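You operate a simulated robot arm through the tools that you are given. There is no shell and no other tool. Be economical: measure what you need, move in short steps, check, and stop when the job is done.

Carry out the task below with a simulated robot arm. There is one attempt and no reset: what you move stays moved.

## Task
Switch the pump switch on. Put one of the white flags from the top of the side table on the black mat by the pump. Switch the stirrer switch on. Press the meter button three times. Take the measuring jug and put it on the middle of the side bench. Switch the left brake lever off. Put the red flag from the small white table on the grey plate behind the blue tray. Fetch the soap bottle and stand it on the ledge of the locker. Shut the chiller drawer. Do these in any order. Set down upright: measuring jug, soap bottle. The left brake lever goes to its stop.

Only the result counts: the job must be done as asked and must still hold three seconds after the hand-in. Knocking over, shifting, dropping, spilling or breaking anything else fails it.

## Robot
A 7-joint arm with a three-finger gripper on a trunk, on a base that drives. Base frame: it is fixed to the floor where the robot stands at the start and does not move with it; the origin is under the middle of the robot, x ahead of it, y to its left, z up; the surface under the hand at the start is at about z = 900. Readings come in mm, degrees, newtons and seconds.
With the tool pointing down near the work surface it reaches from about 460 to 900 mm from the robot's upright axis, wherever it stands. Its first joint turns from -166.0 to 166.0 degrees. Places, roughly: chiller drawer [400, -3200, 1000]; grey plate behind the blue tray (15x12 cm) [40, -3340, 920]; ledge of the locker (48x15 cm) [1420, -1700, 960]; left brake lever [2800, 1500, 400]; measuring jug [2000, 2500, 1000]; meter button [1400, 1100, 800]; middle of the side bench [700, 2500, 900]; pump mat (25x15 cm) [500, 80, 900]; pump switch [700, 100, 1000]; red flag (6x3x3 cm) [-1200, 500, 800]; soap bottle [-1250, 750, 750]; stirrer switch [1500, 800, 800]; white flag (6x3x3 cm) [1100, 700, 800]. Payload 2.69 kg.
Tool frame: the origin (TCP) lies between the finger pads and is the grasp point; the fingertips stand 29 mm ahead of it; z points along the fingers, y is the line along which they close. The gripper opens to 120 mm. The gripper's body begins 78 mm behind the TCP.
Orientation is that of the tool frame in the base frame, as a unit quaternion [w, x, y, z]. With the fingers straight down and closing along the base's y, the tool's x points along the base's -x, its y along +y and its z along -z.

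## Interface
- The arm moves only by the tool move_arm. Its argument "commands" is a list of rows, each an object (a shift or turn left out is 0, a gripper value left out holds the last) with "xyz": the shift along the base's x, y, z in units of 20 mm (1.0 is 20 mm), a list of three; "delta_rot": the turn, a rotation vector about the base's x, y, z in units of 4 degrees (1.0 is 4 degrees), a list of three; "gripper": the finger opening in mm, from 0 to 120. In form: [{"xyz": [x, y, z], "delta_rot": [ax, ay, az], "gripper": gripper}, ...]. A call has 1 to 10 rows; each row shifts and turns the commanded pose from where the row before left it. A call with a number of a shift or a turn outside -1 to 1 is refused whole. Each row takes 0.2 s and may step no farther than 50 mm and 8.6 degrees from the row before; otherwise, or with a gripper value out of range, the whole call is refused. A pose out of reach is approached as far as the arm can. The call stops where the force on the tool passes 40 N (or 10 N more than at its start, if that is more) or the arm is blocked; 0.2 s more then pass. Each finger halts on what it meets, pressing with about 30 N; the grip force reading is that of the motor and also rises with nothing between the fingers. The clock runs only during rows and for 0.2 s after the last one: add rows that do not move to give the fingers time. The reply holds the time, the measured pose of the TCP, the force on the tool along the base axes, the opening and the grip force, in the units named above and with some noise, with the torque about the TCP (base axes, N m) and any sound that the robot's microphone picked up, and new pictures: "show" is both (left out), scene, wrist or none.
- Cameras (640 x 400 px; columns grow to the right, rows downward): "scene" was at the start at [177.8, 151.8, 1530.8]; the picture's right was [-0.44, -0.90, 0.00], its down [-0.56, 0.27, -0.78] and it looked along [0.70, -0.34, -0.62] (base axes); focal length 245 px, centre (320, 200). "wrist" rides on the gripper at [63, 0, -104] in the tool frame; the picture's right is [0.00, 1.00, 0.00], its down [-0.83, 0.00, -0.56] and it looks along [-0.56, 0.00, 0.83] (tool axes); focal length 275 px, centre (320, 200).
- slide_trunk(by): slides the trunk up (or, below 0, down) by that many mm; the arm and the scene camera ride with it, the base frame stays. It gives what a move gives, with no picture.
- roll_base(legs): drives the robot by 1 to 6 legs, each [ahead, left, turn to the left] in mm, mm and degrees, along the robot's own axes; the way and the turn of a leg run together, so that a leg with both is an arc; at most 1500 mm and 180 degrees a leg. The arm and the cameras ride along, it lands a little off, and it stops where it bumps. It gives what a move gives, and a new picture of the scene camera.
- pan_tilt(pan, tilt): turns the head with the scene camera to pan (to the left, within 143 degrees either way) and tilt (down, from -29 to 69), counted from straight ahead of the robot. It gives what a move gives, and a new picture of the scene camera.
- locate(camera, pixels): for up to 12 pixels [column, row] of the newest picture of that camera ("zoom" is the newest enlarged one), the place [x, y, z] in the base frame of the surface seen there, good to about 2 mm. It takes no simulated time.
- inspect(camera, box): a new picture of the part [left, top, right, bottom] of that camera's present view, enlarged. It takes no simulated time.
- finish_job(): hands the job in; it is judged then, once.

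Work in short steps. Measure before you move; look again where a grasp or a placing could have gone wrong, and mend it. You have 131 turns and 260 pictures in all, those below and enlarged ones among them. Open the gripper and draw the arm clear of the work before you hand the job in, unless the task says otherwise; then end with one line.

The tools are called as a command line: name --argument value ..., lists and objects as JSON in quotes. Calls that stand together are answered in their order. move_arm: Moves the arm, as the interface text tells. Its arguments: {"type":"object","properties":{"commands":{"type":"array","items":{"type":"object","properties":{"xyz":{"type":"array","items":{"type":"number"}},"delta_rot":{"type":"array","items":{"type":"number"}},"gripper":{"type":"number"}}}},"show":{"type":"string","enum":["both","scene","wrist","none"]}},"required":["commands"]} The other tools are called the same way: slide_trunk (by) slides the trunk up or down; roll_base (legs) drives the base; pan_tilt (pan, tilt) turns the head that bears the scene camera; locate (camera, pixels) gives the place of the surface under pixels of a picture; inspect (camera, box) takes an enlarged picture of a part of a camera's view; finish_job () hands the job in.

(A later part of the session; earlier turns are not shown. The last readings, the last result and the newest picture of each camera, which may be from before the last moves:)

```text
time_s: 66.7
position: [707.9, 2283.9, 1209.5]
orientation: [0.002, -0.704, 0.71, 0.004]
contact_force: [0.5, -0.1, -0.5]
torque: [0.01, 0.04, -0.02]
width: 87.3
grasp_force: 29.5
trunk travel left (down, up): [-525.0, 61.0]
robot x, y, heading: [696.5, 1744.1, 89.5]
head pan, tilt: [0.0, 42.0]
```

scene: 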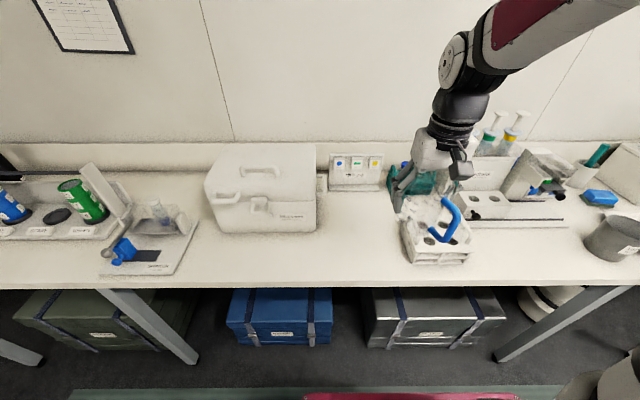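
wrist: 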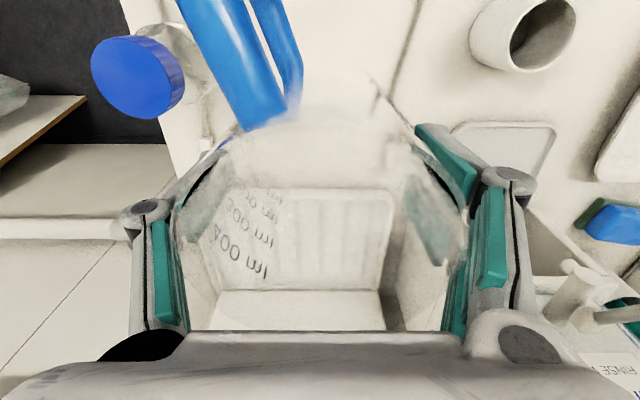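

The free area is around (360,225), between the white box and the rack. I measure it.

locate --camera "scene" --pixels '[[360, 225], [316, 225], [402, 258], [360, 195], [380, 195], [360, 275], [400, 195], [425, 250], [390, 215], [0, 280], [405, 205]]'

move_arm --commands '[{}]' --show "wrist"

```text
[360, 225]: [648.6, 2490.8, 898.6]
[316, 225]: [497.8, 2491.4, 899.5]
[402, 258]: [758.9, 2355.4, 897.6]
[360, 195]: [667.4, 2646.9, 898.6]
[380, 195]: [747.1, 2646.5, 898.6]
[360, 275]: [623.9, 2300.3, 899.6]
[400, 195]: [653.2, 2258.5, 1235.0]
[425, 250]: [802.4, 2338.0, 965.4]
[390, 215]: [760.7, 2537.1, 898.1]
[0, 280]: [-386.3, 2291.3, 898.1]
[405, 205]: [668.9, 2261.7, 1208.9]
```

```text
time_s: 67.1
position: [708.1, 2283.3, 1209.8]
orientation: [0.001, -0.705, 0.709, 0.003]
contact_force: [-0.8, 0.4, 0.1]
torque: [0.04, 0.0, -0.02]
width: 86.8
grasp_force: 30.1
trunk travel left (down, up): [-525.0, 61.0]
robot x, y, heading: [696.3, 1745.8, 89.8]
head pan, tilt: [0.0, 42.0]
```

wrist: 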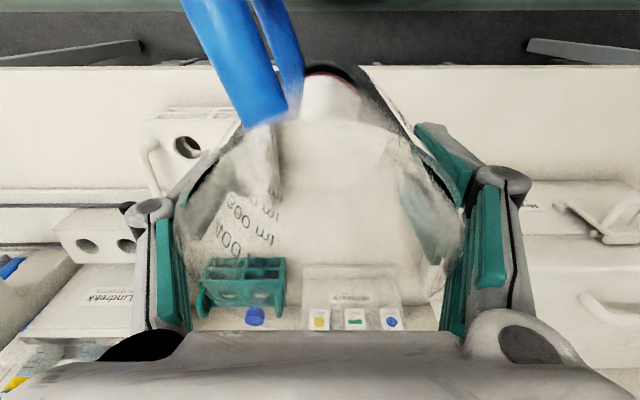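

Place target (665,2490). I move over it, then descend to just above the bench.

move_arm --commands '[{"xyz": [-1, 1, 0]}, {"xyz": [-1, 1, 0]}, {"xyz": [-0.15, 1, 0]}, {"xyz": [0, 1, 0]}, {"xyz": [0, 1, 0]}, {"xyz": [0, 1, 0]}, {"xyz": [0, 1, 0]}, {"xyz": [0, 1, -1]}, {"xyz": [0, 1, -1]}, {"xyz": [0, 1, -1]}]' --show "none"

move_arm --commands '[{"xyz": [0, 0.35, -1]}, {"xyz": [0, 0, -1]}, {"xyz": [0, 0, -1]}, {"xyz": [0, 0, -1]}, {"xyz": [0, 0, -1]}, {"xyz": [0, 0, -1]}, {"xyz": [0, 0, -1]}, {"xyz": [0, 0, -1]}, {}]' --show "both"

```text
time_s: 69.3
position: [664.1, 2485.3, 1148.5]
orientation: [0.002, -0.704, 0.71, 0.003]
contact_force: [-1.0, 0.4, -0.8]
torque: [0.05, 0.03, -0.01]
width: 86.9
grasp_force: 30.0
trunk travel left (down, up): [-525.0, 61.0]
robot x, y, heading: [693.7, 1740.5, 89.8]
head pan, tilt: [0.0, 42.0]
```

```text
time_s: 71.3
position: [664.0, 2490.8, 988.1]
orientation: [0.003, -0.704, 0.71, 0.003]
contact_force: [-0.5, 0.4, -1.4]
torque: [0.02, -0.04, 0.01]
width: 86.3
grasp_force: 29.6
trunk travel left (down, up): [-525.0, 61.0]
robot x, y, heading: [694.1, 1746.2, 89.7]
head pan, tilt: [0.0, 42.0]
```

scene: 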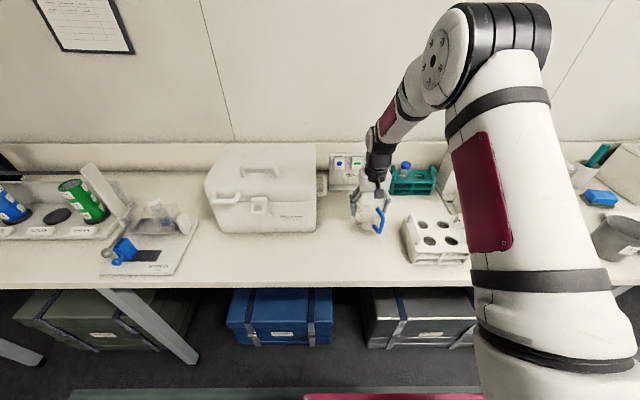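
wrist: 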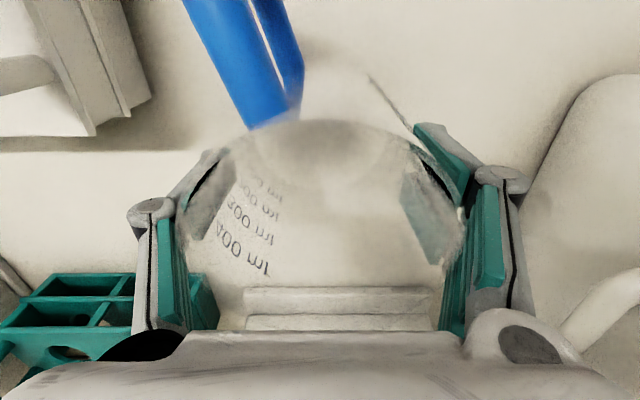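

I lower the last 27 mm gently and watch the force.

move_arm --commands '[{"xyz": [0, 0, -0.6]}, {"xyz": [0, 0, -0.4]}, {"xyz": [0, 0, -0.2]}, {"xyz": [0, 0, -0.1]}, {}]' --show "none"

```text
time_s: 72.5
position: [664.2, 2491.3, 964.1]
orientation: [0.001, -0.705, 0.709, 0.004]
contact_force: [0.4, -2.9, 10.5]
torque: [0.12, -0.18, -0.01]
width: 86.2
grasp_force: 30.1
trunk travel left (down, up): [-525.0, 61.0]
robot x, y, heading: [693.7, 1743.5, 89.8]
head pan, tilt: [0.0, 42.0]
```

Contact at 10 N: it's on the bench. I open to 105 and rise straight up.

move_arm --commands '[{"gripper": 106}, {}, {"xyz": [0, 0, 0.5]}, {"xyz": [0, 0, 1]}, {"xyz": [0, 0, 1]}, {"xyz": [0, 0, 1]}, {"xyz": [0, 0, 1]}, {"xyz": [0, 0, 1]}, {"xyz": [0, 0, 1]}, {"xyz": [0, 0, 1]}]' --show "wrist"

move_arm --commands '[{"xyz": [0, 0, 1]}, {"xyz": [0, 0, 1]}, {"xyz": [0, -1, 1]}, {"xyz": [0, -1, 1]}, {"xyz": [0, -1, 1]}, {"xyz": [0, -1, 1]}, {"xyz": [0, -1, 1]}, {"xyz": [0, -1, 1]}, {"xyz": [0, -1, 1]}, {"xyz": [0, -1, 1]}]' --show "scene"

```text
time_s: 74.7
position: [666.3, 2491.9, 1115.1]
orientation: [0.002, -0.705, 0.709, 0.004]
contact_force: [-1.2, 0.4, 0.7]
torque: [-0.03, 0.01, 0.0]
width: 106.1
grasp_force: 0.0
trunk travel left (down, up): [-525.0, 61.0]
robot x, y, heading: [690.2, 1741.2, 89.4]
head pan, tilt: [0.0, 42.0]
```

wrist: 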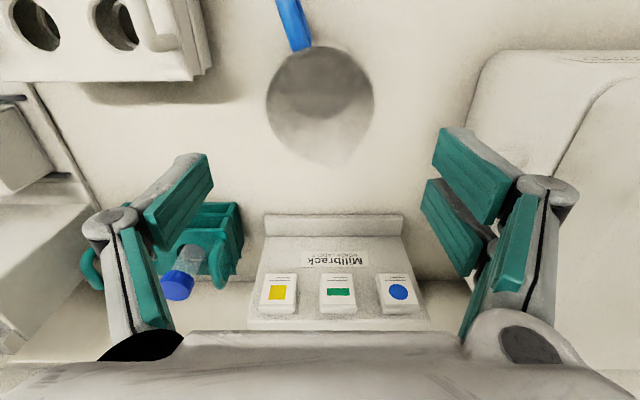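

```text
time_s: 76.9
position: [665.9, 2329.6, 1314.1]
orientation: [0.002, -0.705, 0.71, 0.002]
contact_force: [-0.6, 1.1, 0.1]
torque: [-0.02, 0.02, 0.0]
width: 105.9
grasp_force: 0.2
trunk travel left (down, up): [-525.0, 61.0]
robot x, y, heading: [694.5, 1740.5, 89.6]
head pan, tilt: [0.0, 42.0]
```

scene: 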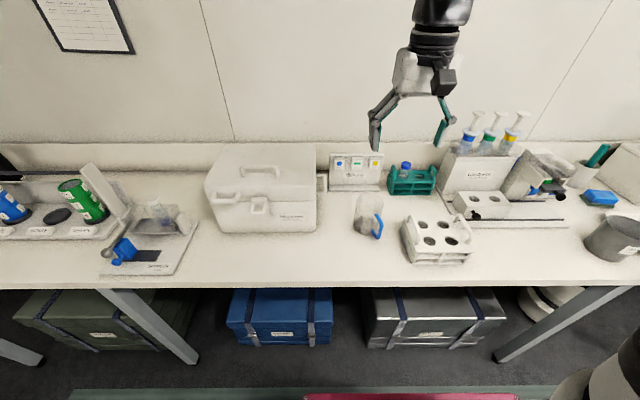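

Jug stands upright at the right spot. Next the brake lever: I drive to x≈1990 and turn to face the bins.

roll_base --legs '[[0, -1300, 0], [0, 0, -90]]'

pan_tilt --pan 0 --tilt 50

inspect --camera "scene" --box '[200, 80, 480, 300]'

```text
time_s: 87.3
position: [2591.3, 1762.6, 1314.2]
orientation: [0.003, 0.0, 1.0, 0.001]
contact_force: [-0.6, 0.1, 0.5]
torque: [0.02, 0.03, 0.0]
width: 105.9
grasp_force: 0.1
trunk travel left (down, up): [-525.0, 61.0]
robot x, y, heading: [2001.0, 1730.9, 0.4]
head pan, tilt: [0.0, 42.0]
```

scene: 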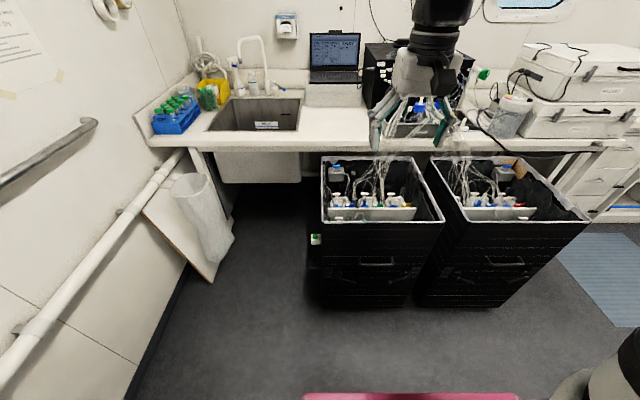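

```text
time_s: 88.0
position: [2592.6, 1762.4, 1313.6]
orientation: [0.004, 0.0, 1.0, 0.001]
contact_force: [-0.2, -0.4, -0.3]
torque: [-0.05, 0.0, 0.01]
width: 106.2
grasp_force: 0.0
trunk travel left (down, up): [-525.0, 61.0]
robot x, y, heading: [2002.8, 1727.9, -0.1]
head pan, tilt: [0.0, 50.0]
```

scene: 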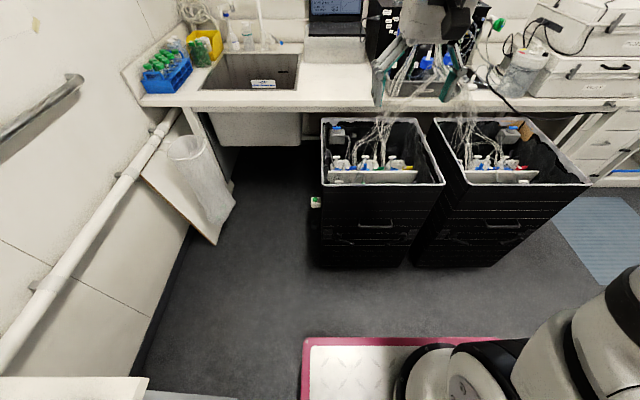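

```text
1.82 times, centred on (340, 190) of scene
```

zoom: 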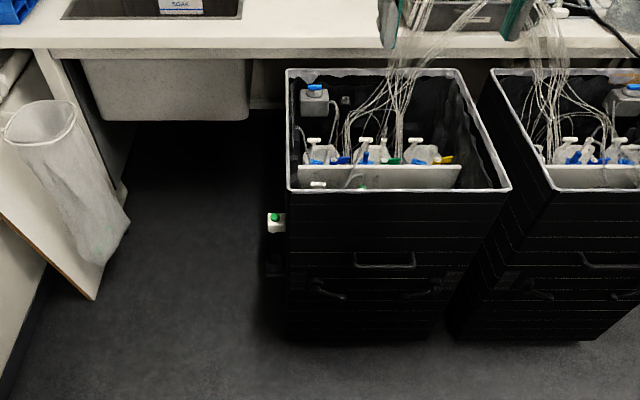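

I lower the trunk so both arm and camera come down to the bins' front, with the arm still in front of them.

slide_trunk --by -480

pan_tilt --pan -8 --tilt 35

inspect --camera "scene" --box '[220, 150, 420, 290]'

```text
refused: -480 is not a number from -400 to 400
```

```text
time_s: 88.8
position: [2592.0, 1763.2, 1313.6]
orientation: [0.003, 0.001, 1.0, 0.002]
contact_force: [0.7, -0.2, 0.3]
torque: [-0.03, 0.0, 0.01]
width: 106.0
grasp_force: 0.0
trunk travel left (down, up): [-525.0, 61.0]
robot x, y, heading: [2002.8, 1726.6, -0.0]
head pan, tilt: [-8.0, 35.0]
```

scene: 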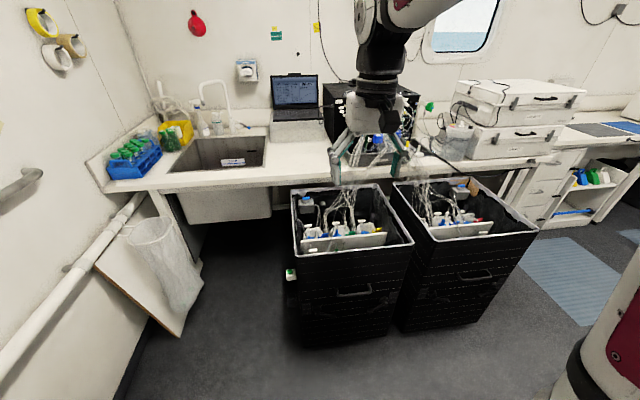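

```text
2.86 times, centred on (320, 220) of scene
```

zoom: 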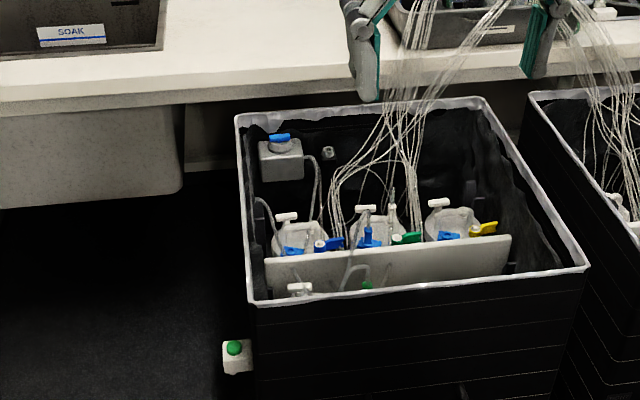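

Slide limit is 400 per call; I slide −400 and look.

slide_trunk --by -400

pan_tilt --pan -8 --tilt 36

inspect --camera "scene" --box '[270, 180, 430, 300]'

```text
time_s: 92.6
position: [2591.6, 1762.9, 914.0]
orientation: [0.003, 0.0, 1.0, 0.001]
contact_force: [0.5, 0.0, 0.5]
torque: [0.03, 0.02, -0.05]
width: 105.9
grasp_force: 0.1
trunk travel left (down, up): [-125.0, 461.0]
robot x, y, heading: [1999.1, 1729.2, 0.1]
head pan, tilt: [-8.0, 35.0]
```

```text
time_s: 93.2
position: [2592.8, 1762.2, 914.4]
orientation: [0.004, 0.001, 1.0, 0.001]
contact_force: [0.1, 0.2, -0.3]
torque: [0.02, 0.0, -0.01]
width: 105.8
grasp_force: 0.0
trunk travel left (down, up): [-125.0, 461.0]
robot x, y, heading: [2001.5, 1729.3, -0.0]
head pan, tilt: [-8.0, 36.0]
```

scene: 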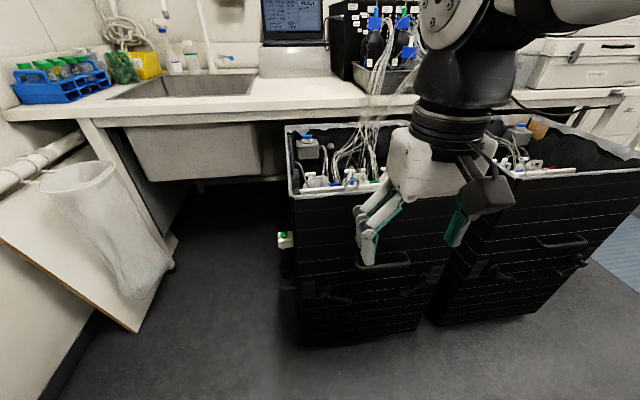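

```text
3.33 times, centred on (350, 240) of scene
```

zoom: 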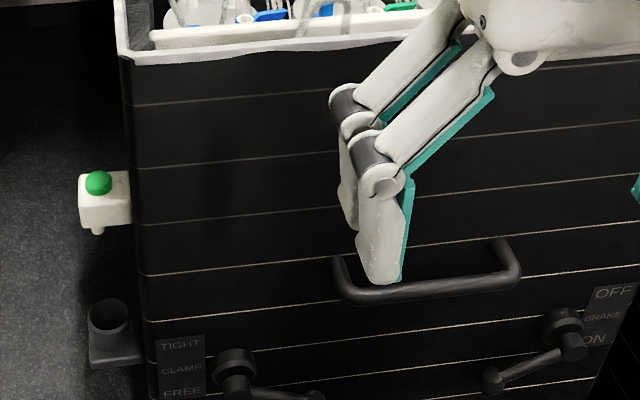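

The left bin's brake lever is at about (415,290). I enlarge and measure it.

inspect --camera "scene" --box '[385, 255, 465, 315]'

locate --camera "zoom" --pixels '[[140, 250], [160, 245], [200, 225], [230, 210], [260, 185], [285, 155], [310, 100], [310, 140], [290, 200], [200, 150], [200, 300]]'

```text
6.67 times, centred on (425, 285) of scene
```

zoom: 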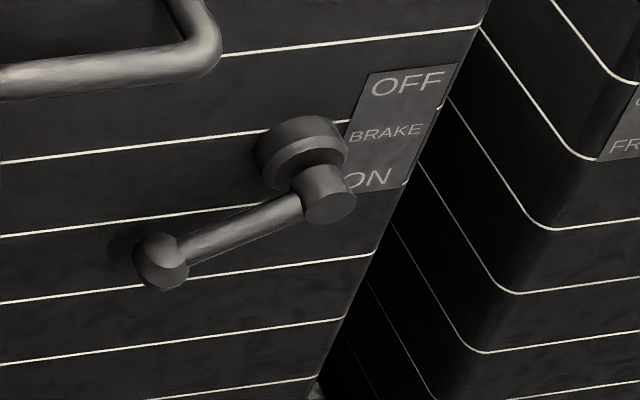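

```text
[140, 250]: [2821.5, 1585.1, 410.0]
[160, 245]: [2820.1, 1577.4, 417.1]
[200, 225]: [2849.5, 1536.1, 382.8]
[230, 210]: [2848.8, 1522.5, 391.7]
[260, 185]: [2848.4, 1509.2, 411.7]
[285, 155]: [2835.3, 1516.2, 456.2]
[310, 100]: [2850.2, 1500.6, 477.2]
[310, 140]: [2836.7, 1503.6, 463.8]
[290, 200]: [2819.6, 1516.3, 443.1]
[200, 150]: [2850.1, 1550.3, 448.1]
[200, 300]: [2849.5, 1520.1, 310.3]
```

Hub ≈(y1510,z458), ball ≈(y1580,z413): lever points down (ON) and must swing up. I measure the bar, boss and the handle above for clearance.

locate --camera "zoom" --pixels '[[160, 265], [220, 235], [255, 220], [285, 208], [328, 205], [325, 175], [205, 40], [195, 15], [100, 75], [20, 85], [300, 130], [340, 150]]'

```text
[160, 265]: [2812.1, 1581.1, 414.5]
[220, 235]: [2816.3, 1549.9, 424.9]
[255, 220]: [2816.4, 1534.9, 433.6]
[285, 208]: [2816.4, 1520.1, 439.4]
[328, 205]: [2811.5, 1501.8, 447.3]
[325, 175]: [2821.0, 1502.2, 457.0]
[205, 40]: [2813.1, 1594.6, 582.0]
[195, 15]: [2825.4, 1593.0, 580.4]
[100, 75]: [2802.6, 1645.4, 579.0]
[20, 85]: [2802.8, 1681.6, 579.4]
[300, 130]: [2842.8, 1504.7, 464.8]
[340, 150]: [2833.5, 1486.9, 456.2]
```

Bar is at x≈2816–2828; handle is clear (z 580). I lower the trunk fully, close the gripper, and pitch the tool to horizontal while moving to a pre-pose below the lever.

slide_trunk --by -125

move_arm --commands '[{"xyz": [0.34, -0.46, -0.88], "delta_rot": [0, -1, 0], "gripper": 0}, {"xyz": [0.34, -0.46, -0.88], "delta_rot": [0, -1, 0]}, {"xyz": [0.34, -0.46, -0.88], "delta_rot": [0, -1, 0]}, {"xyz": [0.34, -0.46, -0.88], "delta_rot": [0, -1, 0]}, {"xyz": [0.34, -0.46, -0.88], "delta_rot": [0, -1, 0]}, {"xyz": [0.34, -0.46, -0.88], "delta_rot": [0, -1, 0]}, {"xyz": [0.34, -0.46, -0.88], "delta_rot": [0, -1, 0]}, {"xyz": [0.34, -0.46, -0.88], "delta_rot": [0, -1, 0]}]' --show "none"

move_arm --commands '[{"xyz": [0.34, -0.46, -0.88], "delta_rot": [0, -1, 0]}, {"xyz": [0.34, -0.46, -0.88], "delta_rot": [0, -1, 0]}, {"xyz": [0.34, -0.46, -0.88], "delta_rot": [0, -1, 0]}, {"xyz": [0.34, -0.46, -0.88], "delta_rot": [0, -1, 0]}, {"xyz": [0.34, -0.46, -0.88], "delta_rot": [0, -1, 0]}, {"xyz": [0.34, -0.46, -0.88], "delta_rot": [0, -1, 0]}, {"xyz": [0.34, -0.46, -0.88], "delta_rot": [0, -1, 0]}, {}]' --show "scene"

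```text
time_s: 94.8
position: [2591.8, 1763.1, 789.5]
orientation: [0.004, 0.001, 1.0, 0.0]
contact_force: [0.1, 0.2, -0.9]
torque: [0.0, 0.0, 0.02]
width: 106.0
grasp_force: 0.1
trunk travel left (down, up): [0.0, 586.0]
robot x, y, heading: [2004.3, 1732.0, -0.0]
head pan, tilt: [-8.0, 36.0]
```

```text
time_s: 96.5
position: [2698.5, 1679.2, 704.9]
orientation: [0.279, 0.0, 0.96, 0.001]
contact_force: [0.5, -0.8, 0.6]
torque: [0.01, 0.0, -0.04]
width: 0.0
grasp_force: 29.1
out of reach, approached as far as the arm can: row 5, 6, 7, 8
trunk travel left (down, up): [0.0, 586.0]
robot x, y, heading: [2002.8, 1730.1, 0.1]
head pan, tilt: [-8.0, 36.0]
```

```text
time_s: 98.2
position: [2815.6, 1587.5, 629.0]
orientation: [0.496, -0.003, 0.868, 0.003]
contact_force: [-8.4, -1.7, -0.9]
torque: [-0.04, 0.01, -0.01]
width: 0.0
grasp_force: 28.7
out of reach, approached as far as the arm can: row 1, 2, 3, 4, 5, 6, 7
trunk travel left (down, up): [0.0, 586.0]
robot x, y, heading: [2001.8, 1733.3, -0.2]
head pan, tilt: [-8.0, 36.0]
stopped in row 8: the force on the tool passed its limit at 53 N (the readings are from after the stop); the commanded pose is now the measured one
```

scene: 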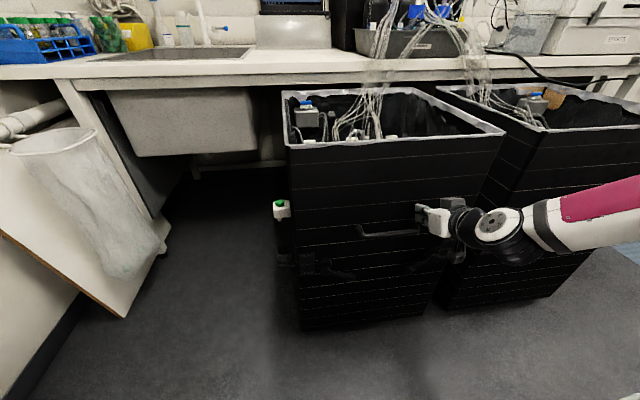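

The tool touched the bin since the arm couldn't hold that folded pose. I back the base off 200 mm and check the bin hasn't moved and explore the reach freely.

roll_base --legs '[[-200, 0, 0]]'

move_arm --commands '[{"xyz": [0, 0, -1]}, {"xyz": [0, 0, -1]}, {"xyz": [0, 0, -1]}, {"xyz": [0, 0, -1]}, {"xyz": [0, 0, -1]}, {"xyz": [0, 0, -1]}, {"xyz": [0, 0, -1]}, {"xyz": [0, 0, -1]}, {"xyz": [0, 0, -1]}, {"xyz": [0, 0, -1]}]' --show "wrist"

pan_tilt --pan -8 --tilt 30

```text
time_s: 99.8
position: [2614.6, 1589.1, 628.4]
orientation: [0.498, -0.003, 0.867, 0.004]
contact_force: [-1.1, 0.4, 0.4]
torque: [-0.01, 0.04, 0.01]
width: 0.0
grasp_force: 28.3
trunk travel left (down, up): [0.0, 586.0]
robot x, y, heading: [1798.1, 1731.6, 0.2]
head pan, tilt: [-8.0, 36.0]
```

scene: 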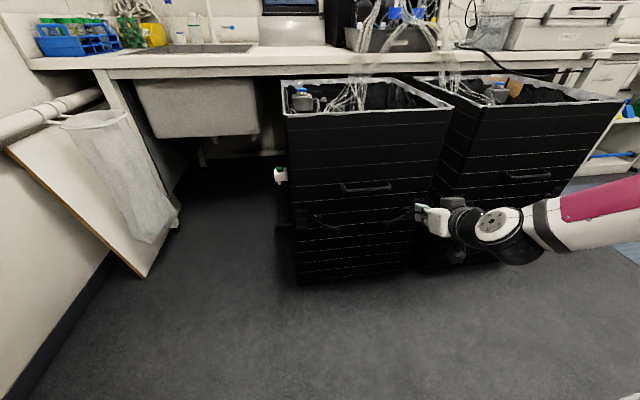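

```text
time_s: 102.0
position: [2617.0, 1586.7, 427.9]
orientation: [0.498, -0.002, 0.867, 0.002]
contact_force: [-0.6, -0.4, -0.1]
torque: [0.01, 0.02, 0.0]
width: 0.0
grasp_force: 28.3
out of reach, approached as far as the arm can: row 1
trunk travel left (down, up): [0.0, 586.0]
robot x, y, heading: [1800.5, 1732.1, 0.1]
head pan, tilt: [-8.0, 36.0]
```

wrist: 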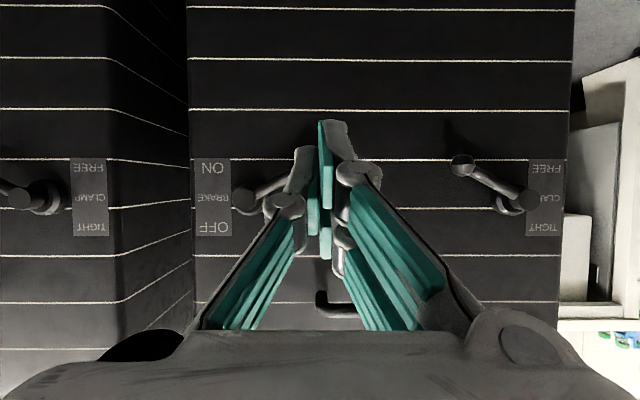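

```text
time_s: 102.7
position: [2616.7, 1585.8, 428.7]
orientation: [0.498, -0.003, 0.867, 0.003]
contact_force: [-0.1, -0.2, 0.1]
torque: [0.03, -0.02, -0.05]
width: 0.2
grasp_force: 29.2
trunk travel left (down, up): [0.0, 586.0]
robot x, y, heading: [1797.9, 1732.0, -0.1]
head pan, tilt: [-8.0, 30.0]
```

scene: 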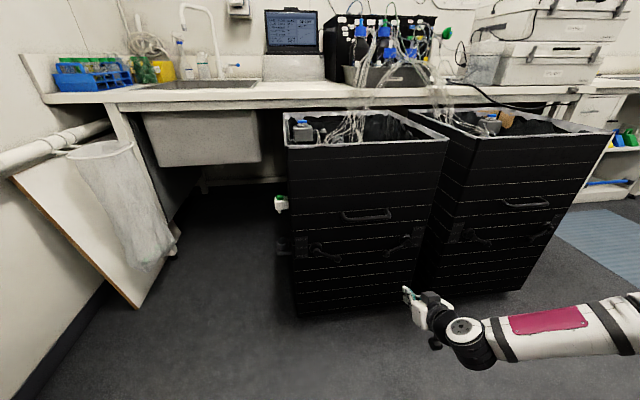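

Reach at this distance is fine. I re-measure the lever to see the bin kept its place.

inspect --camera "scene" --box '[370, 215, 450, 275]'

locate --camera "wrist" --pixels '[[248, 200], [268, 188], [283, 178], [240, 130], [500, 60], [518, 208], [455, 165]]'

move_arm --commands '[{"xyz": [0, -0.5, -1], "delta_rot": [0, -1, 0]}, {"xyz": [0, -0.5, -1], "delta_rot": [0, -1, 0]}, {"xyz": [0, -0.5, -0.5], "delta_rot": [0, -1, 0]}, {}]' --show "none"

```text
6.67 times, centred on (410, 245) of scene
```

zoom: 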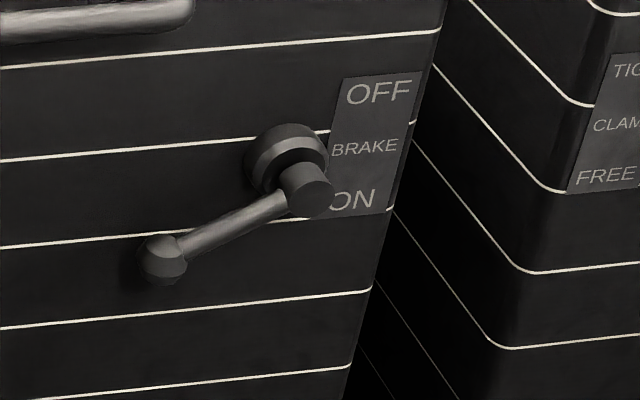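

```text
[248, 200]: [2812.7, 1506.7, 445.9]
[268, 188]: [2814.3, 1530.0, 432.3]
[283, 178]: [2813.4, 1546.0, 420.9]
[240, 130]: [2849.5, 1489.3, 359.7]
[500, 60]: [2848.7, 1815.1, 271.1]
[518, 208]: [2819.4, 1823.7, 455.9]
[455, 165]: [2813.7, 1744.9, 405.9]
```

```text
time_s: 103.7
position: [2616.2, 1556.1, 378.5]
orientation: [0.586, -0.002, 0.81, 0.003]
contact_force: [-0.8, 0.1, 0.4]
torque: [-0.02, 0.0, -0.01]
width: 0.0
grasp_force: 28.5
trunk travel left (down, up): [0.0, 586.0]
robot x, y, heading: [1797.2, 1725.1, 0.1]
head pan, tilt: [-8.0, 30.0]
```

The bin is unmoved (face x≈2849). Tool is tilted 72° below-lever at z 378; I drive forward 180 mm so the fingertips slide under the bar.

roll_base --legs '[[180, 0, 0]]'

move_arm --commands '[{}]' --show "wrist"

inspect --camera "scene" --box '[370, 215, 490, 305]'

```text
time_s: 105.2
position: [2797.7, 1554.3, 379.3]
orientation: [0.586, -0.002, 0.811, 0.002]
contact_force: [-2.3, -0.4, -0.2]
torque: [0.01, 0.0, -0.01]
width: 0.1
grasp_force: 28.2
trunk travel left (down, up): [0.0, 586.0]
robot x, y, heading: [1983.5, 1732.6, -0.2]
head pan, tilt: [-8.0, 30.0]
```

scene: 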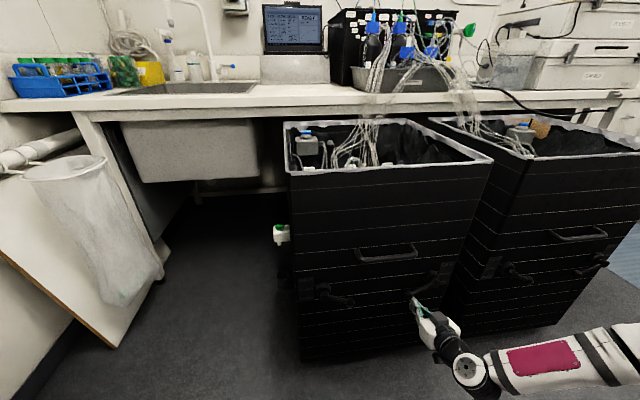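

```text
time_s: 105.6
position: [2796.6, 1555.4, 378.6]
orientation: [0.585, -0.002, 0.811, 0.002]
contact_force: [0.1, -0.7, -0.8]
torque: [0.02, 0.0, 0.02]
width: 0.0
grasp_force: 29.0
trunk travel left (down, up): [0.0, 586.0]
robot x, y, heading: [1981.7, 1732.5, 0.0]
head pan, tilt: [-8.0, 30.0]
```

wrist: 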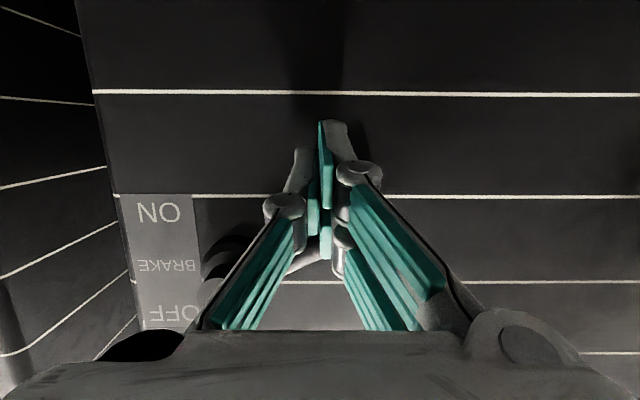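

```text
4.44 times, centred on (430, 260) of scene
```

zoom: 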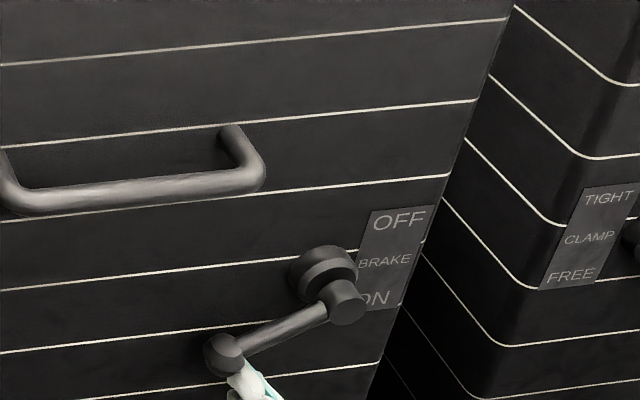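

Fingertips are below the bar next to the ball. I move 10 mm forward and raise.

move_arm --commands '[{"xyz": [0.55, 0, 0]}, {"xyz": [0, 0, 0.6]}, {"xyz": [0, 0, 0.6]}, {"xyz": [0, 0, 0.6]}, {"xyz": [0, 0, 0.6]}, {"xyz": [0, 0, 0.6]}, {"xyz": [0, 0, 0.6]}, {"xyz": [0, 0, 0.6]}]' --show "scene"

inspect --camera "scene" --box '[370, 215, 490, 305]'

```text
time_s: 107.3
position: [2803.1, 1559.0, 450.2]
orientation: [0.575, -0.002, 0.818, 0.008]
contact_force: [-4.8, 2.6, -8.8]
torque: [-0.03, 0.06, 0.09]
width: 0.3
grasp_force: 28.8
trunk travel left (down, up): [0.0, 586.0]
robot x, y, heading: [1980.4, 1730.3, 0.0]
head pan, tilt: [-8.0, 30.0]
stopped in row 8: the force on the tool passed its limit at 51 N (the readings are from after the stop); the commanded pose is now the measured one
```

scene: 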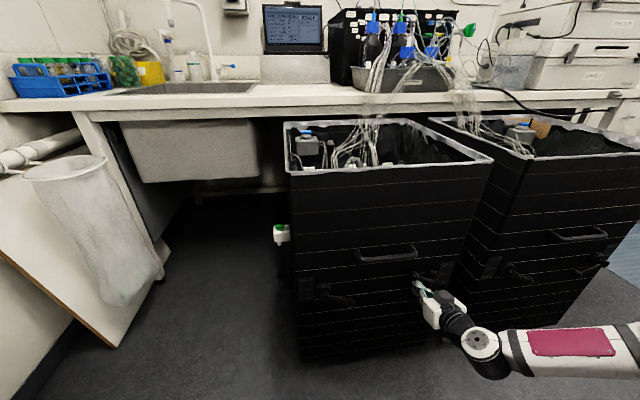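

```text
4.44 times, centred on (430, 260) of scene
```

zoom: 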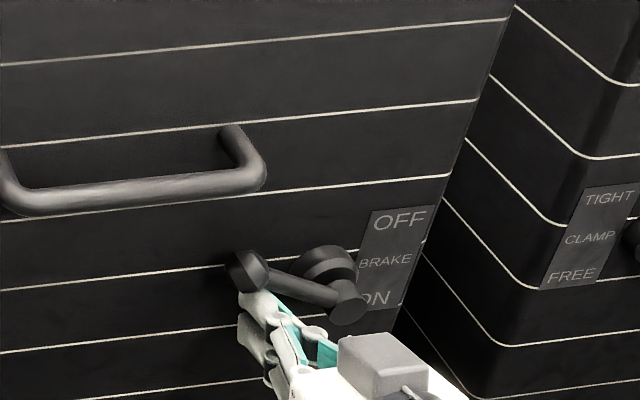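

The lever swung up and stopped with 51 N. I measure the ball now to see whether it's at its stop.

locate --camera "zoom" --pixels '[[250, 270], [240, 265], [290, 287], [310, 293], [345, 310]]'

move_arm --commands '[{"xyz": [0, 0, 0.15]}, {"xyz": [0, 0, 0.15]}, {"xyz": [0, 0, 0.15]}, {"xyz": [0, 0, 0.15]}]' --show "none"

inspect --camera "scene" --box '[370, 215, 490, 305]'

```text
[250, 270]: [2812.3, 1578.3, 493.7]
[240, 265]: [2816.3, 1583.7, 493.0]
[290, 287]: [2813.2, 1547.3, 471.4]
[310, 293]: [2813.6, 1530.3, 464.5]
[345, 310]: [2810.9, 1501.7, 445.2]
```

```text
time_s: 107.9
position: [2801.8, 1559.4, 450.9]
orientation: [0.571, -0.001, 0.821, 0.011]
contact_force: [-4.3, 2.1, -9.0]
torque: [-0.01, 0.03, 0.06]
width: 0.0
grasp_force: 28.8
trunk travel left (down, up): [0.0, 586.0]
robot x, y, heading: [1978.3, 1732.1, -0.1]
head pan, tilt: [-8.0, 30.0]
stopped in row 3: the force on the tool passed its limit at 43 N (the readings are from after the stop); the commanded pose is now the measured one
```

```text
4.44 times, centred on (430, 260) of scene
```

zoom: 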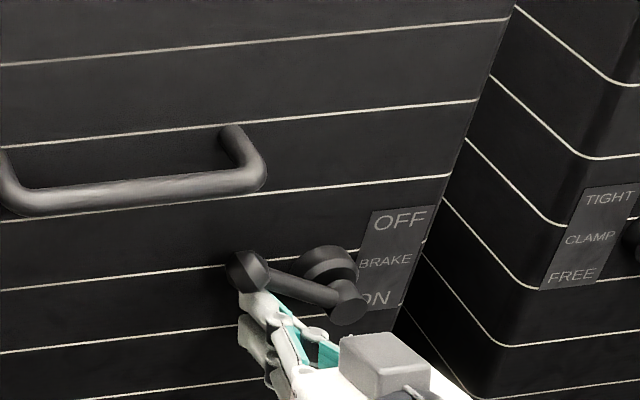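

The ball is at z≈494, symmetric to its start: at its stop. I lower the finger, drive back, and check it stays.

move_arm --commands '[{"xyz": [0, 0, -0.5]}, {"xyz": [0, 0, -1]}, {"xyz": [0, 0, -1]}]' --show "none"

roll_base --legs '[[-250, 0, 0]]'

inspect --camera "scene" --box '[340, 170, 460, 270]'

slide_trunk --by 400

```text
time_s: 108.7
position: [2802.4, 1557.3, 402.5]
orientation: [0.573, 0.0, 0.82, 0.009]
contact_force: [-0.3, 0.5, 0.4]
torque: [0.0, 0.01, 0.01]
width: 0.1
grasp_force: 28.6
trunk travel left (down, up): [0.0, 586.0]
robot x, y, heading: [1981.5, 1728.9, 0.1]
head pan, tilt: [-8.0, 30.0]
```

```text
time_s: 110.6
position: [2549.4, 1559.3, 402.4]
orientation: [0.573, -0.001, 0.819, 0.009]
contact_force: [-0.2, 0.7, 0.3]
torque: [0.02, 0.03, 0.01]
width: 0.2
grasp_force: 28.7
trunk travel left (down, up): [0.0, 586.0]
robot x, y, heading: [1727.5, 1731.9, 0.0]
head pan, tilt: [-8.0, 30.0]
```

scene: 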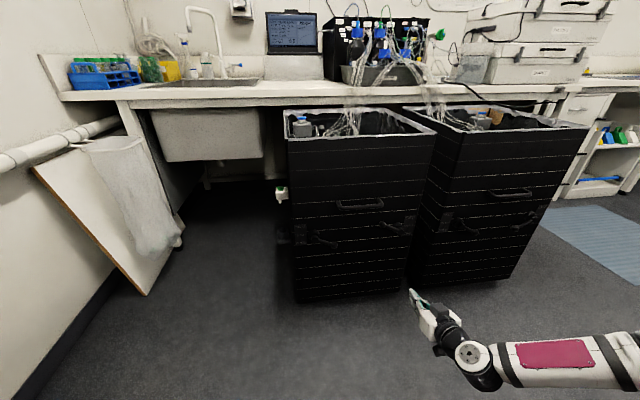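

```text
4.00 times, centred on (400, 220) of scene
```

zoom: 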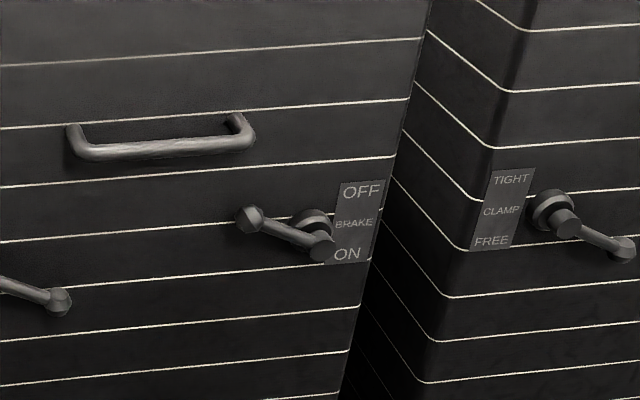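

```text
time_s: 114.4
position: [2549.7, 1560.8, 801.9]
orientation: [0.573, -0.001, 0.82, 0.009]
contact_force: [-0.3, -0.5, -0.4]
torque: [0.02, 0.02, 0.02]
width: 0.1
grasp_force: 28.5
trunk travel left (down, up): [-400.0, 186.0]
robot x, y, heading: [1728.1, 1731.3, 0.1]
head pan, tilt: [-8.0, 30.0]
```

The lever stays at OFF. I pitch the tool back to vertical at this distance, then raise and retract.

move_arm --commands '[{"delta_rot": [0, 1, 0]}, {"delta_rot": [0, 1, 0]}, {"delta_rot": [0, 1, 0]}, {"delta_rot": [0, 1, 0]}, {"delta_rot": [0, 1, 0]}, {"delta_rot": [0, 1, 0]}, {"delta_rot": [0, 1, 0]}, {"delta_rot": [0, 1, 0]}, {"delta_rot": [0, 1, 0]}]' --show "none"

move_arm --commands '[{"delta_rot": [0, 1, 0]}, {"delta_rot": [0, 1, 0]}, {"delta_rot": [0, 1, 0]}, {"delta_rot": [0, 1, 0]}, {"delta_rot": [0, 1, 0]}, {"delta_rot": [0, 1, 0]}, {"delta_rot": [0, 1, 0]}, {"delta_rot": [0, 1, 0]}, {"delta_rot": [0, 0.48, 0]}, {}]' --show "none"

slide_trunk --by 125

move_arm --commands '[{"xyz": [-1, 0.8, 1]}, {"xyz": [-1, 0.8, 1]}, {"xyz": [-1, 0.8, 1]}, {"xyz": [-1, 0.8, 1]}, {"xyz": [-1, 0.8, 1]}, {"xyz": [-1, 0.8, 1]}, {"xyz": [-1, 0.8, 1]}, {"xyz": [-1, 0.8, 1]}, {"xyz": [-1, 0.8, 1]}, {"xyz": [-1, 0.8, 1]}]' --show "wrist"

```text
time_s: 116.4
position: [2549.9, 1560.9, 801.4]
orientation: [0.291, 0.001, 0.957, 0.01]
contact_force: [-0.2, -0.1, -0.7]
torque: [0.01, 0.01, 0.03]
width: 0.2
grasp_force: 28.2
trunk travel left (down, up): [-400.0, 186.0]
robot x, y, heading: [1725.8, 1732.3, -0.1]
head pan, tilt: [-8.0, 30.0]
```

```text
time_s: 118.6
position: [2549.3, 1557.4, 801.1]
orientation: [0.029, 0.004, 1.0, 0.002]
contact_force: [-0.4, 0.3, -0.6]
torque: [0.0, 0.04, 0.0]
width: 0.1
grasp_force: 28.9
out of reach, approached as far as the arm can: row 3
trunk travel left (down, up): [-400.0, 186.0]
robot x, y, heading: [1724.7, 1729.9, 0.1]
head pan, tilt: [-8.0, 30.0]
```

```text
time_s: 120.1
position: [2550.7, 1556.5, 926.6]
orientation: [0.028, 0.004, 1.0, 0.002]
contact_force: [0.0, -0.3, -1.1]
torque: [-0.01, 0.0, 0.03]
width: 0.1
grasp_force: 28.4
trunk travel left (down, up): [-525.0, 61.0]
robot x, y, heading: [1727.0, 1731.3, -0.1]
head pan, tilt: [-8.0, 30.0]
```

```text
time_s: 122.3
position: [2348.9, 1715.0, 1125.5]
orientation: [0.029, 0.004, 1.0, 0.001]
contact_force: [-0.3, -0.2, -0.5]
torque: [0.04, 0.02, 0.01]
width: 0.1
grasp_force: 28.8
trunk travel left (down, up): [-525.0, 61.0]
robot x, y, heading: [1729.2, 1727.3, 0.2]
head pan, tilt: [-8.0, 30.0]
```

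wrist: 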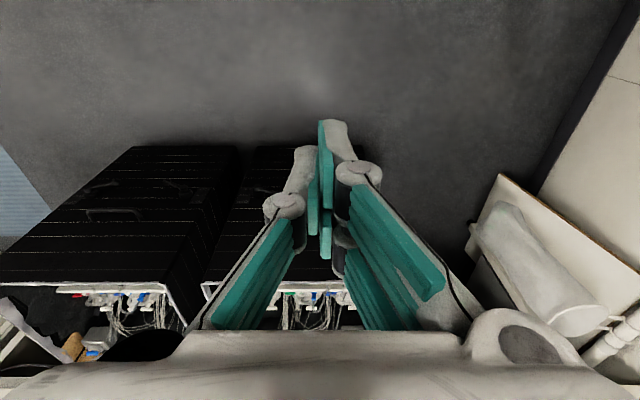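

I level the tool, raise it, then drive to the far side of the side table, turning (right) to face it.

move_arm --commands '[{"xyz": [0, 0, 1], "delta_rot": [0, 0.83, 0]}, {"xyz": [0, 0, 1]}, {"xyz": [0, 0, 1]}, {"xyz": [0, 0, 1]}, {"xyz": [0, 0, 1]}, {"xyz": [0, 0, 1]}, {"xyz": [0, 0, 1]}, {"xyz": [0, 0, 1]}, {"xyz": [0, 0, 1]}]' --show "none"

roll_base --legs '[[260, 0, 0], [0, 0, -180], [0, 850, 0]]'

pan_tilt --pan 0 --tilt 48

```text
time_s: 124.3
position: [2349.3, 1716.5, 1307.6]
orientation: [0.0, 0.005, 1.0, 0.001]
contact_force: [1.0, 0.1, -0.5]
torque: [0.03, -0.01, 0.03]
width: 0.0
grasp_force: 28.8
trunk travel left (down, up): [-525.0, 61.0]
robot x, y, heading: [1726.8, 1728.8, 0.2]
head pan, tilt: [-8.0, 30.0]
```

```text
time_s: 137.6
position: [1378.5, 884.7, 1306.7]
orientation: [0.0, 1.0, 0.002, -0.001]
contact_force: [0.2, -0.7, 0.6]
torque: [0.0, 0.01, 0.06]
width: 0.1
grasp_force: 28.2
trunk travel left (down, up): [-525.0, 61.0]
robot x, y, heading: [2000.2, 875.8, -179.3]
head pan, tilt: [-8.0, 30.0]
```

scene: 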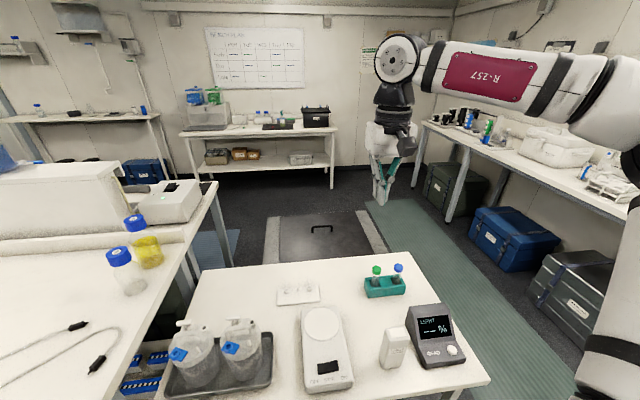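

```text
time_s: 138.4
position: [1379.0, 884.0, 1307.1]
orientation: [0.001, 1.0, 0.001, -0.001]
contact_force: [-0.1, -0.7, -1.0]
torque: [-0.02, 0.02, 0.0]
width: 0.0
grasp_force: 28.3
trunk travel left (down, up): [-525.0, 61.0]
robot x, y, heading: [2004.1, 875.5, -179.5]
head pan, tilt: [0.0, 48.0]
```

scene: 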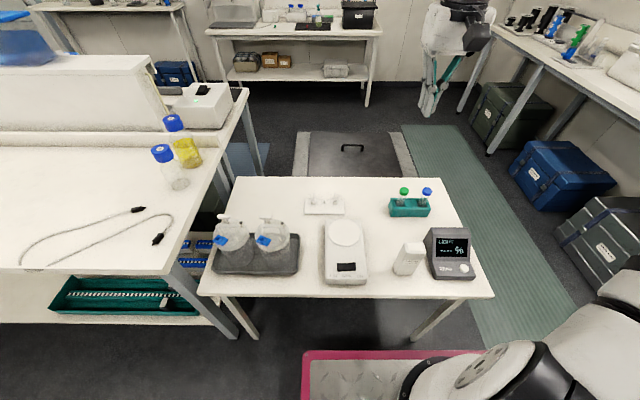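

Good view of meter (450,255), stirrer switch (346,267) and flags (325,205). I enlarge and measure them.

inspect --camera "scene" --box '[410, 215, 490, 290]'

inspect --camera "scene" --box '[310, 215, 390, 295]'

inspect --camera "scene" --box '[295, 180, 355, 225]'

locate --camera "scene" --pixels '[[463, 268], [462, 270], [445, 245], [445, 268], [338, 267], [346, 267], [354, 267], [346, 275], [316, 203], [325, 203], [334, 203], [410, 250]]'

```text
5.33 times, centred on (450, 252) of scene
```

zoom: 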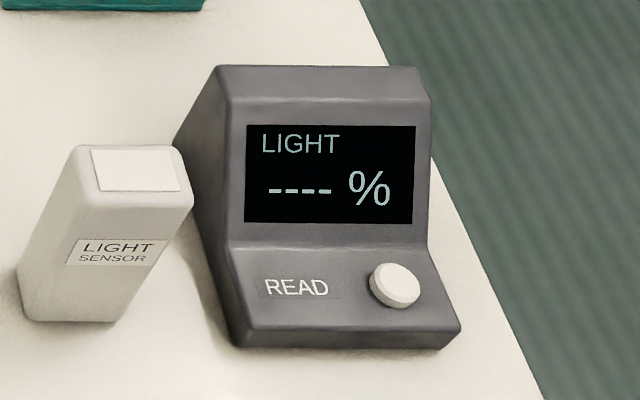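

```text
5.00 times, centred on (350, 255) of scene
```

zoom: 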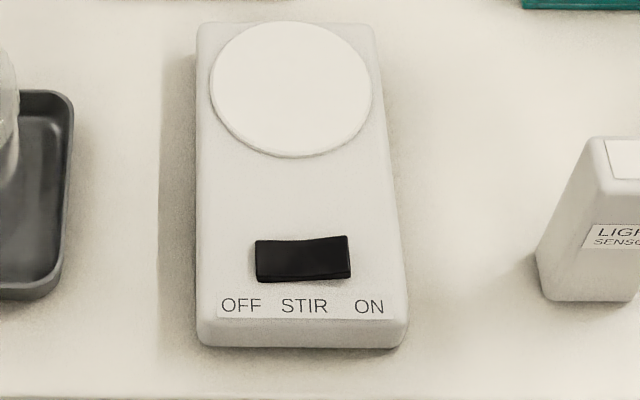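

```text
8.89 times, centred on (325, 202) of scene
```

zoom: 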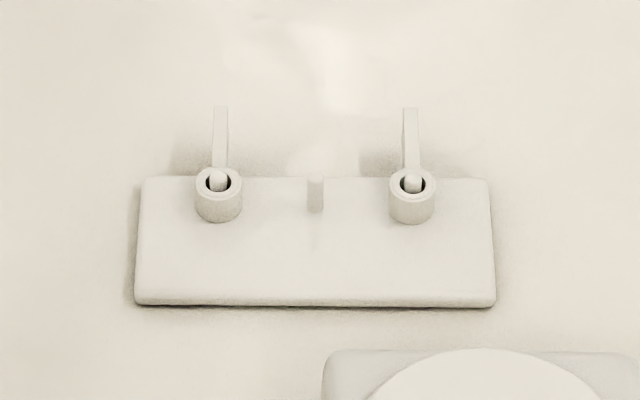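

```text
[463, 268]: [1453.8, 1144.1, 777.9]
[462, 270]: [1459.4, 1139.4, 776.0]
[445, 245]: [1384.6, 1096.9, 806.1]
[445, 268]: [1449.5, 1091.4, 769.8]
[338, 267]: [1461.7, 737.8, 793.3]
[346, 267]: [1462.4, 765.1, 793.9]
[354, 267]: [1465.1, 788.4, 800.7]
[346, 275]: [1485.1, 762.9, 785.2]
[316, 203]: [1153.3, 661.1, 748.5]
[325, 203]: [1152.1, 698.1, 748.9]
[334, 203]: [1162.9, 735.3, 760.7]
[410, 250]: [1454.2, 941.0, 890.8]
```

I measure the button, rocker and flags more precisely with dedicated zooms.

inspect --camera "scene" --box '[310, 215, 390, 295]'

locate --camera "zoom" --pixels '[[262, 245], [300, 243], [330, 240], [343, 240], [340, 262], [345, 272], [262, 265], [300, 260]]'

inspect --camera "scene" --box '[410, 215, 490, 290]'

locate --camera "zoom" --pixels '[[395, 270], [395, 282], [395, 292], [378, 280], [410, 280], [300, 260], [300, 310], [350, 300], [340, 235], [330, 90]]'

inspect --camera "scene" --box '[295, 180, 355, 225]'

locate --camera "zoom" --pixels '[[410, 112], [410, 150], [411, 182], [412, 195], [393, 190], [432, 190], [412, 220], [316, 182], [218, 112], [219, 182], [160, 220], [470, 280]]'

```text
5.00 times, centred on (350, 255) of scene
```

zoom: 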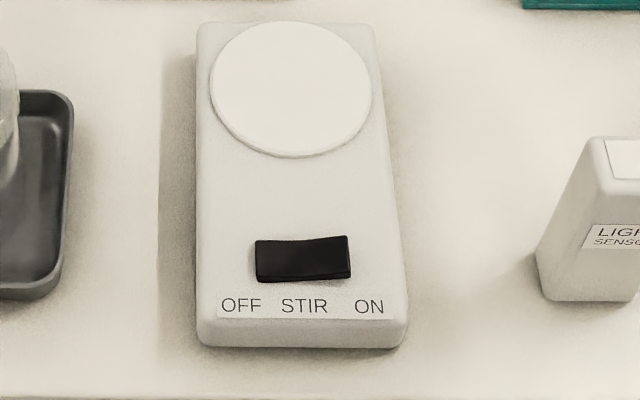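

```text
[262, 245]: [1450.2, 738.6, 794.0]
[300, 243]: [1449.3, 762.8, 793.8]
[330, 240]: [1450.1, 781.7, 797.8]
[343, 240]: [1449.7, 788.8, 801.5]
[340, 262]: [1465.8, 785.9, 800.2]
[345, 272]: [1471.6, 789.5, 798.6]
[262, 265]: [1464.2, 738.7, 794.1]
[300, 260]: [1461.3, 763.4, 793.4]
```

```text
5.33 times, centred on (450, 252) of scene
```

zoom: 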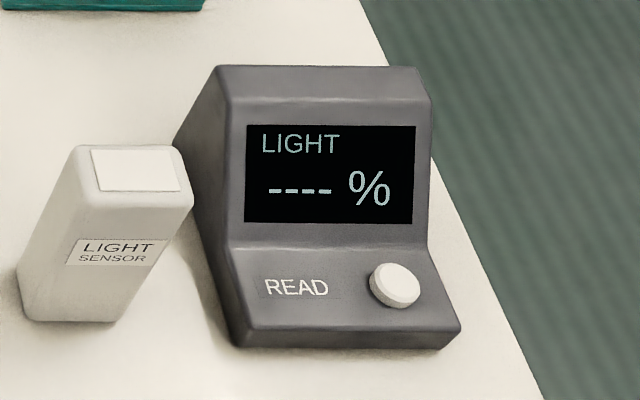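

```text
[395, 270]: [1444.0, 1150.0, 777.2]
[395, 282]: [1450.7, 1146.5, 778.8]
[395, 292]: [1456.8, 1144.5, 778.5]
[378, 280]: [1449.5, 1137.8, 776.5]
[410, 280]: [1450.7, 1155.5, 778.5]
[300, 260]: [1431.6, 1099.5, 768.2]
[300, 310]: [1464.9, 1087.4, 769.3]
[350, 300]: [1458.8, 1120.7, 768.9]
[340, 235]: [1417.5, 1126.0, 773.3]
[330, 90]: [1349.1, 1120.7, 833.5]
```

```text
8.89 times, centred on (325, 202) of scene
```

zoom: 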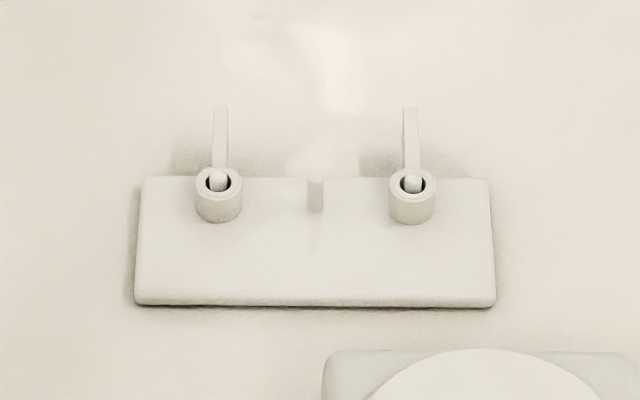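

```text
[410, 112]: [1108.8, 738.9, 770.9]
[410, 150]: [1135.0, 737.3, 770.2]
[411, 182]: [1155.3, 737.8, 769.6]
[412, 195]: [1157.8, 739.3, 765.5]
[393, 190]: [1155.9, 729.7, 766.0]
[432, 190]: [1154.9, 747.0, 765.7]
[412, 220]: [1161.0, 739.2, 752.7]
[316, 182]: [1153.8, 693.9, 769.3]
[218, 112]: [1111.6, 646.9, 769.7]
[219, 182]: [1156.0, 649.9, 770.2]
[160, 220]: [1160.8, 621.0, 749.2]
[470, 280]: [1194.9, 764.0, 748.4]
```

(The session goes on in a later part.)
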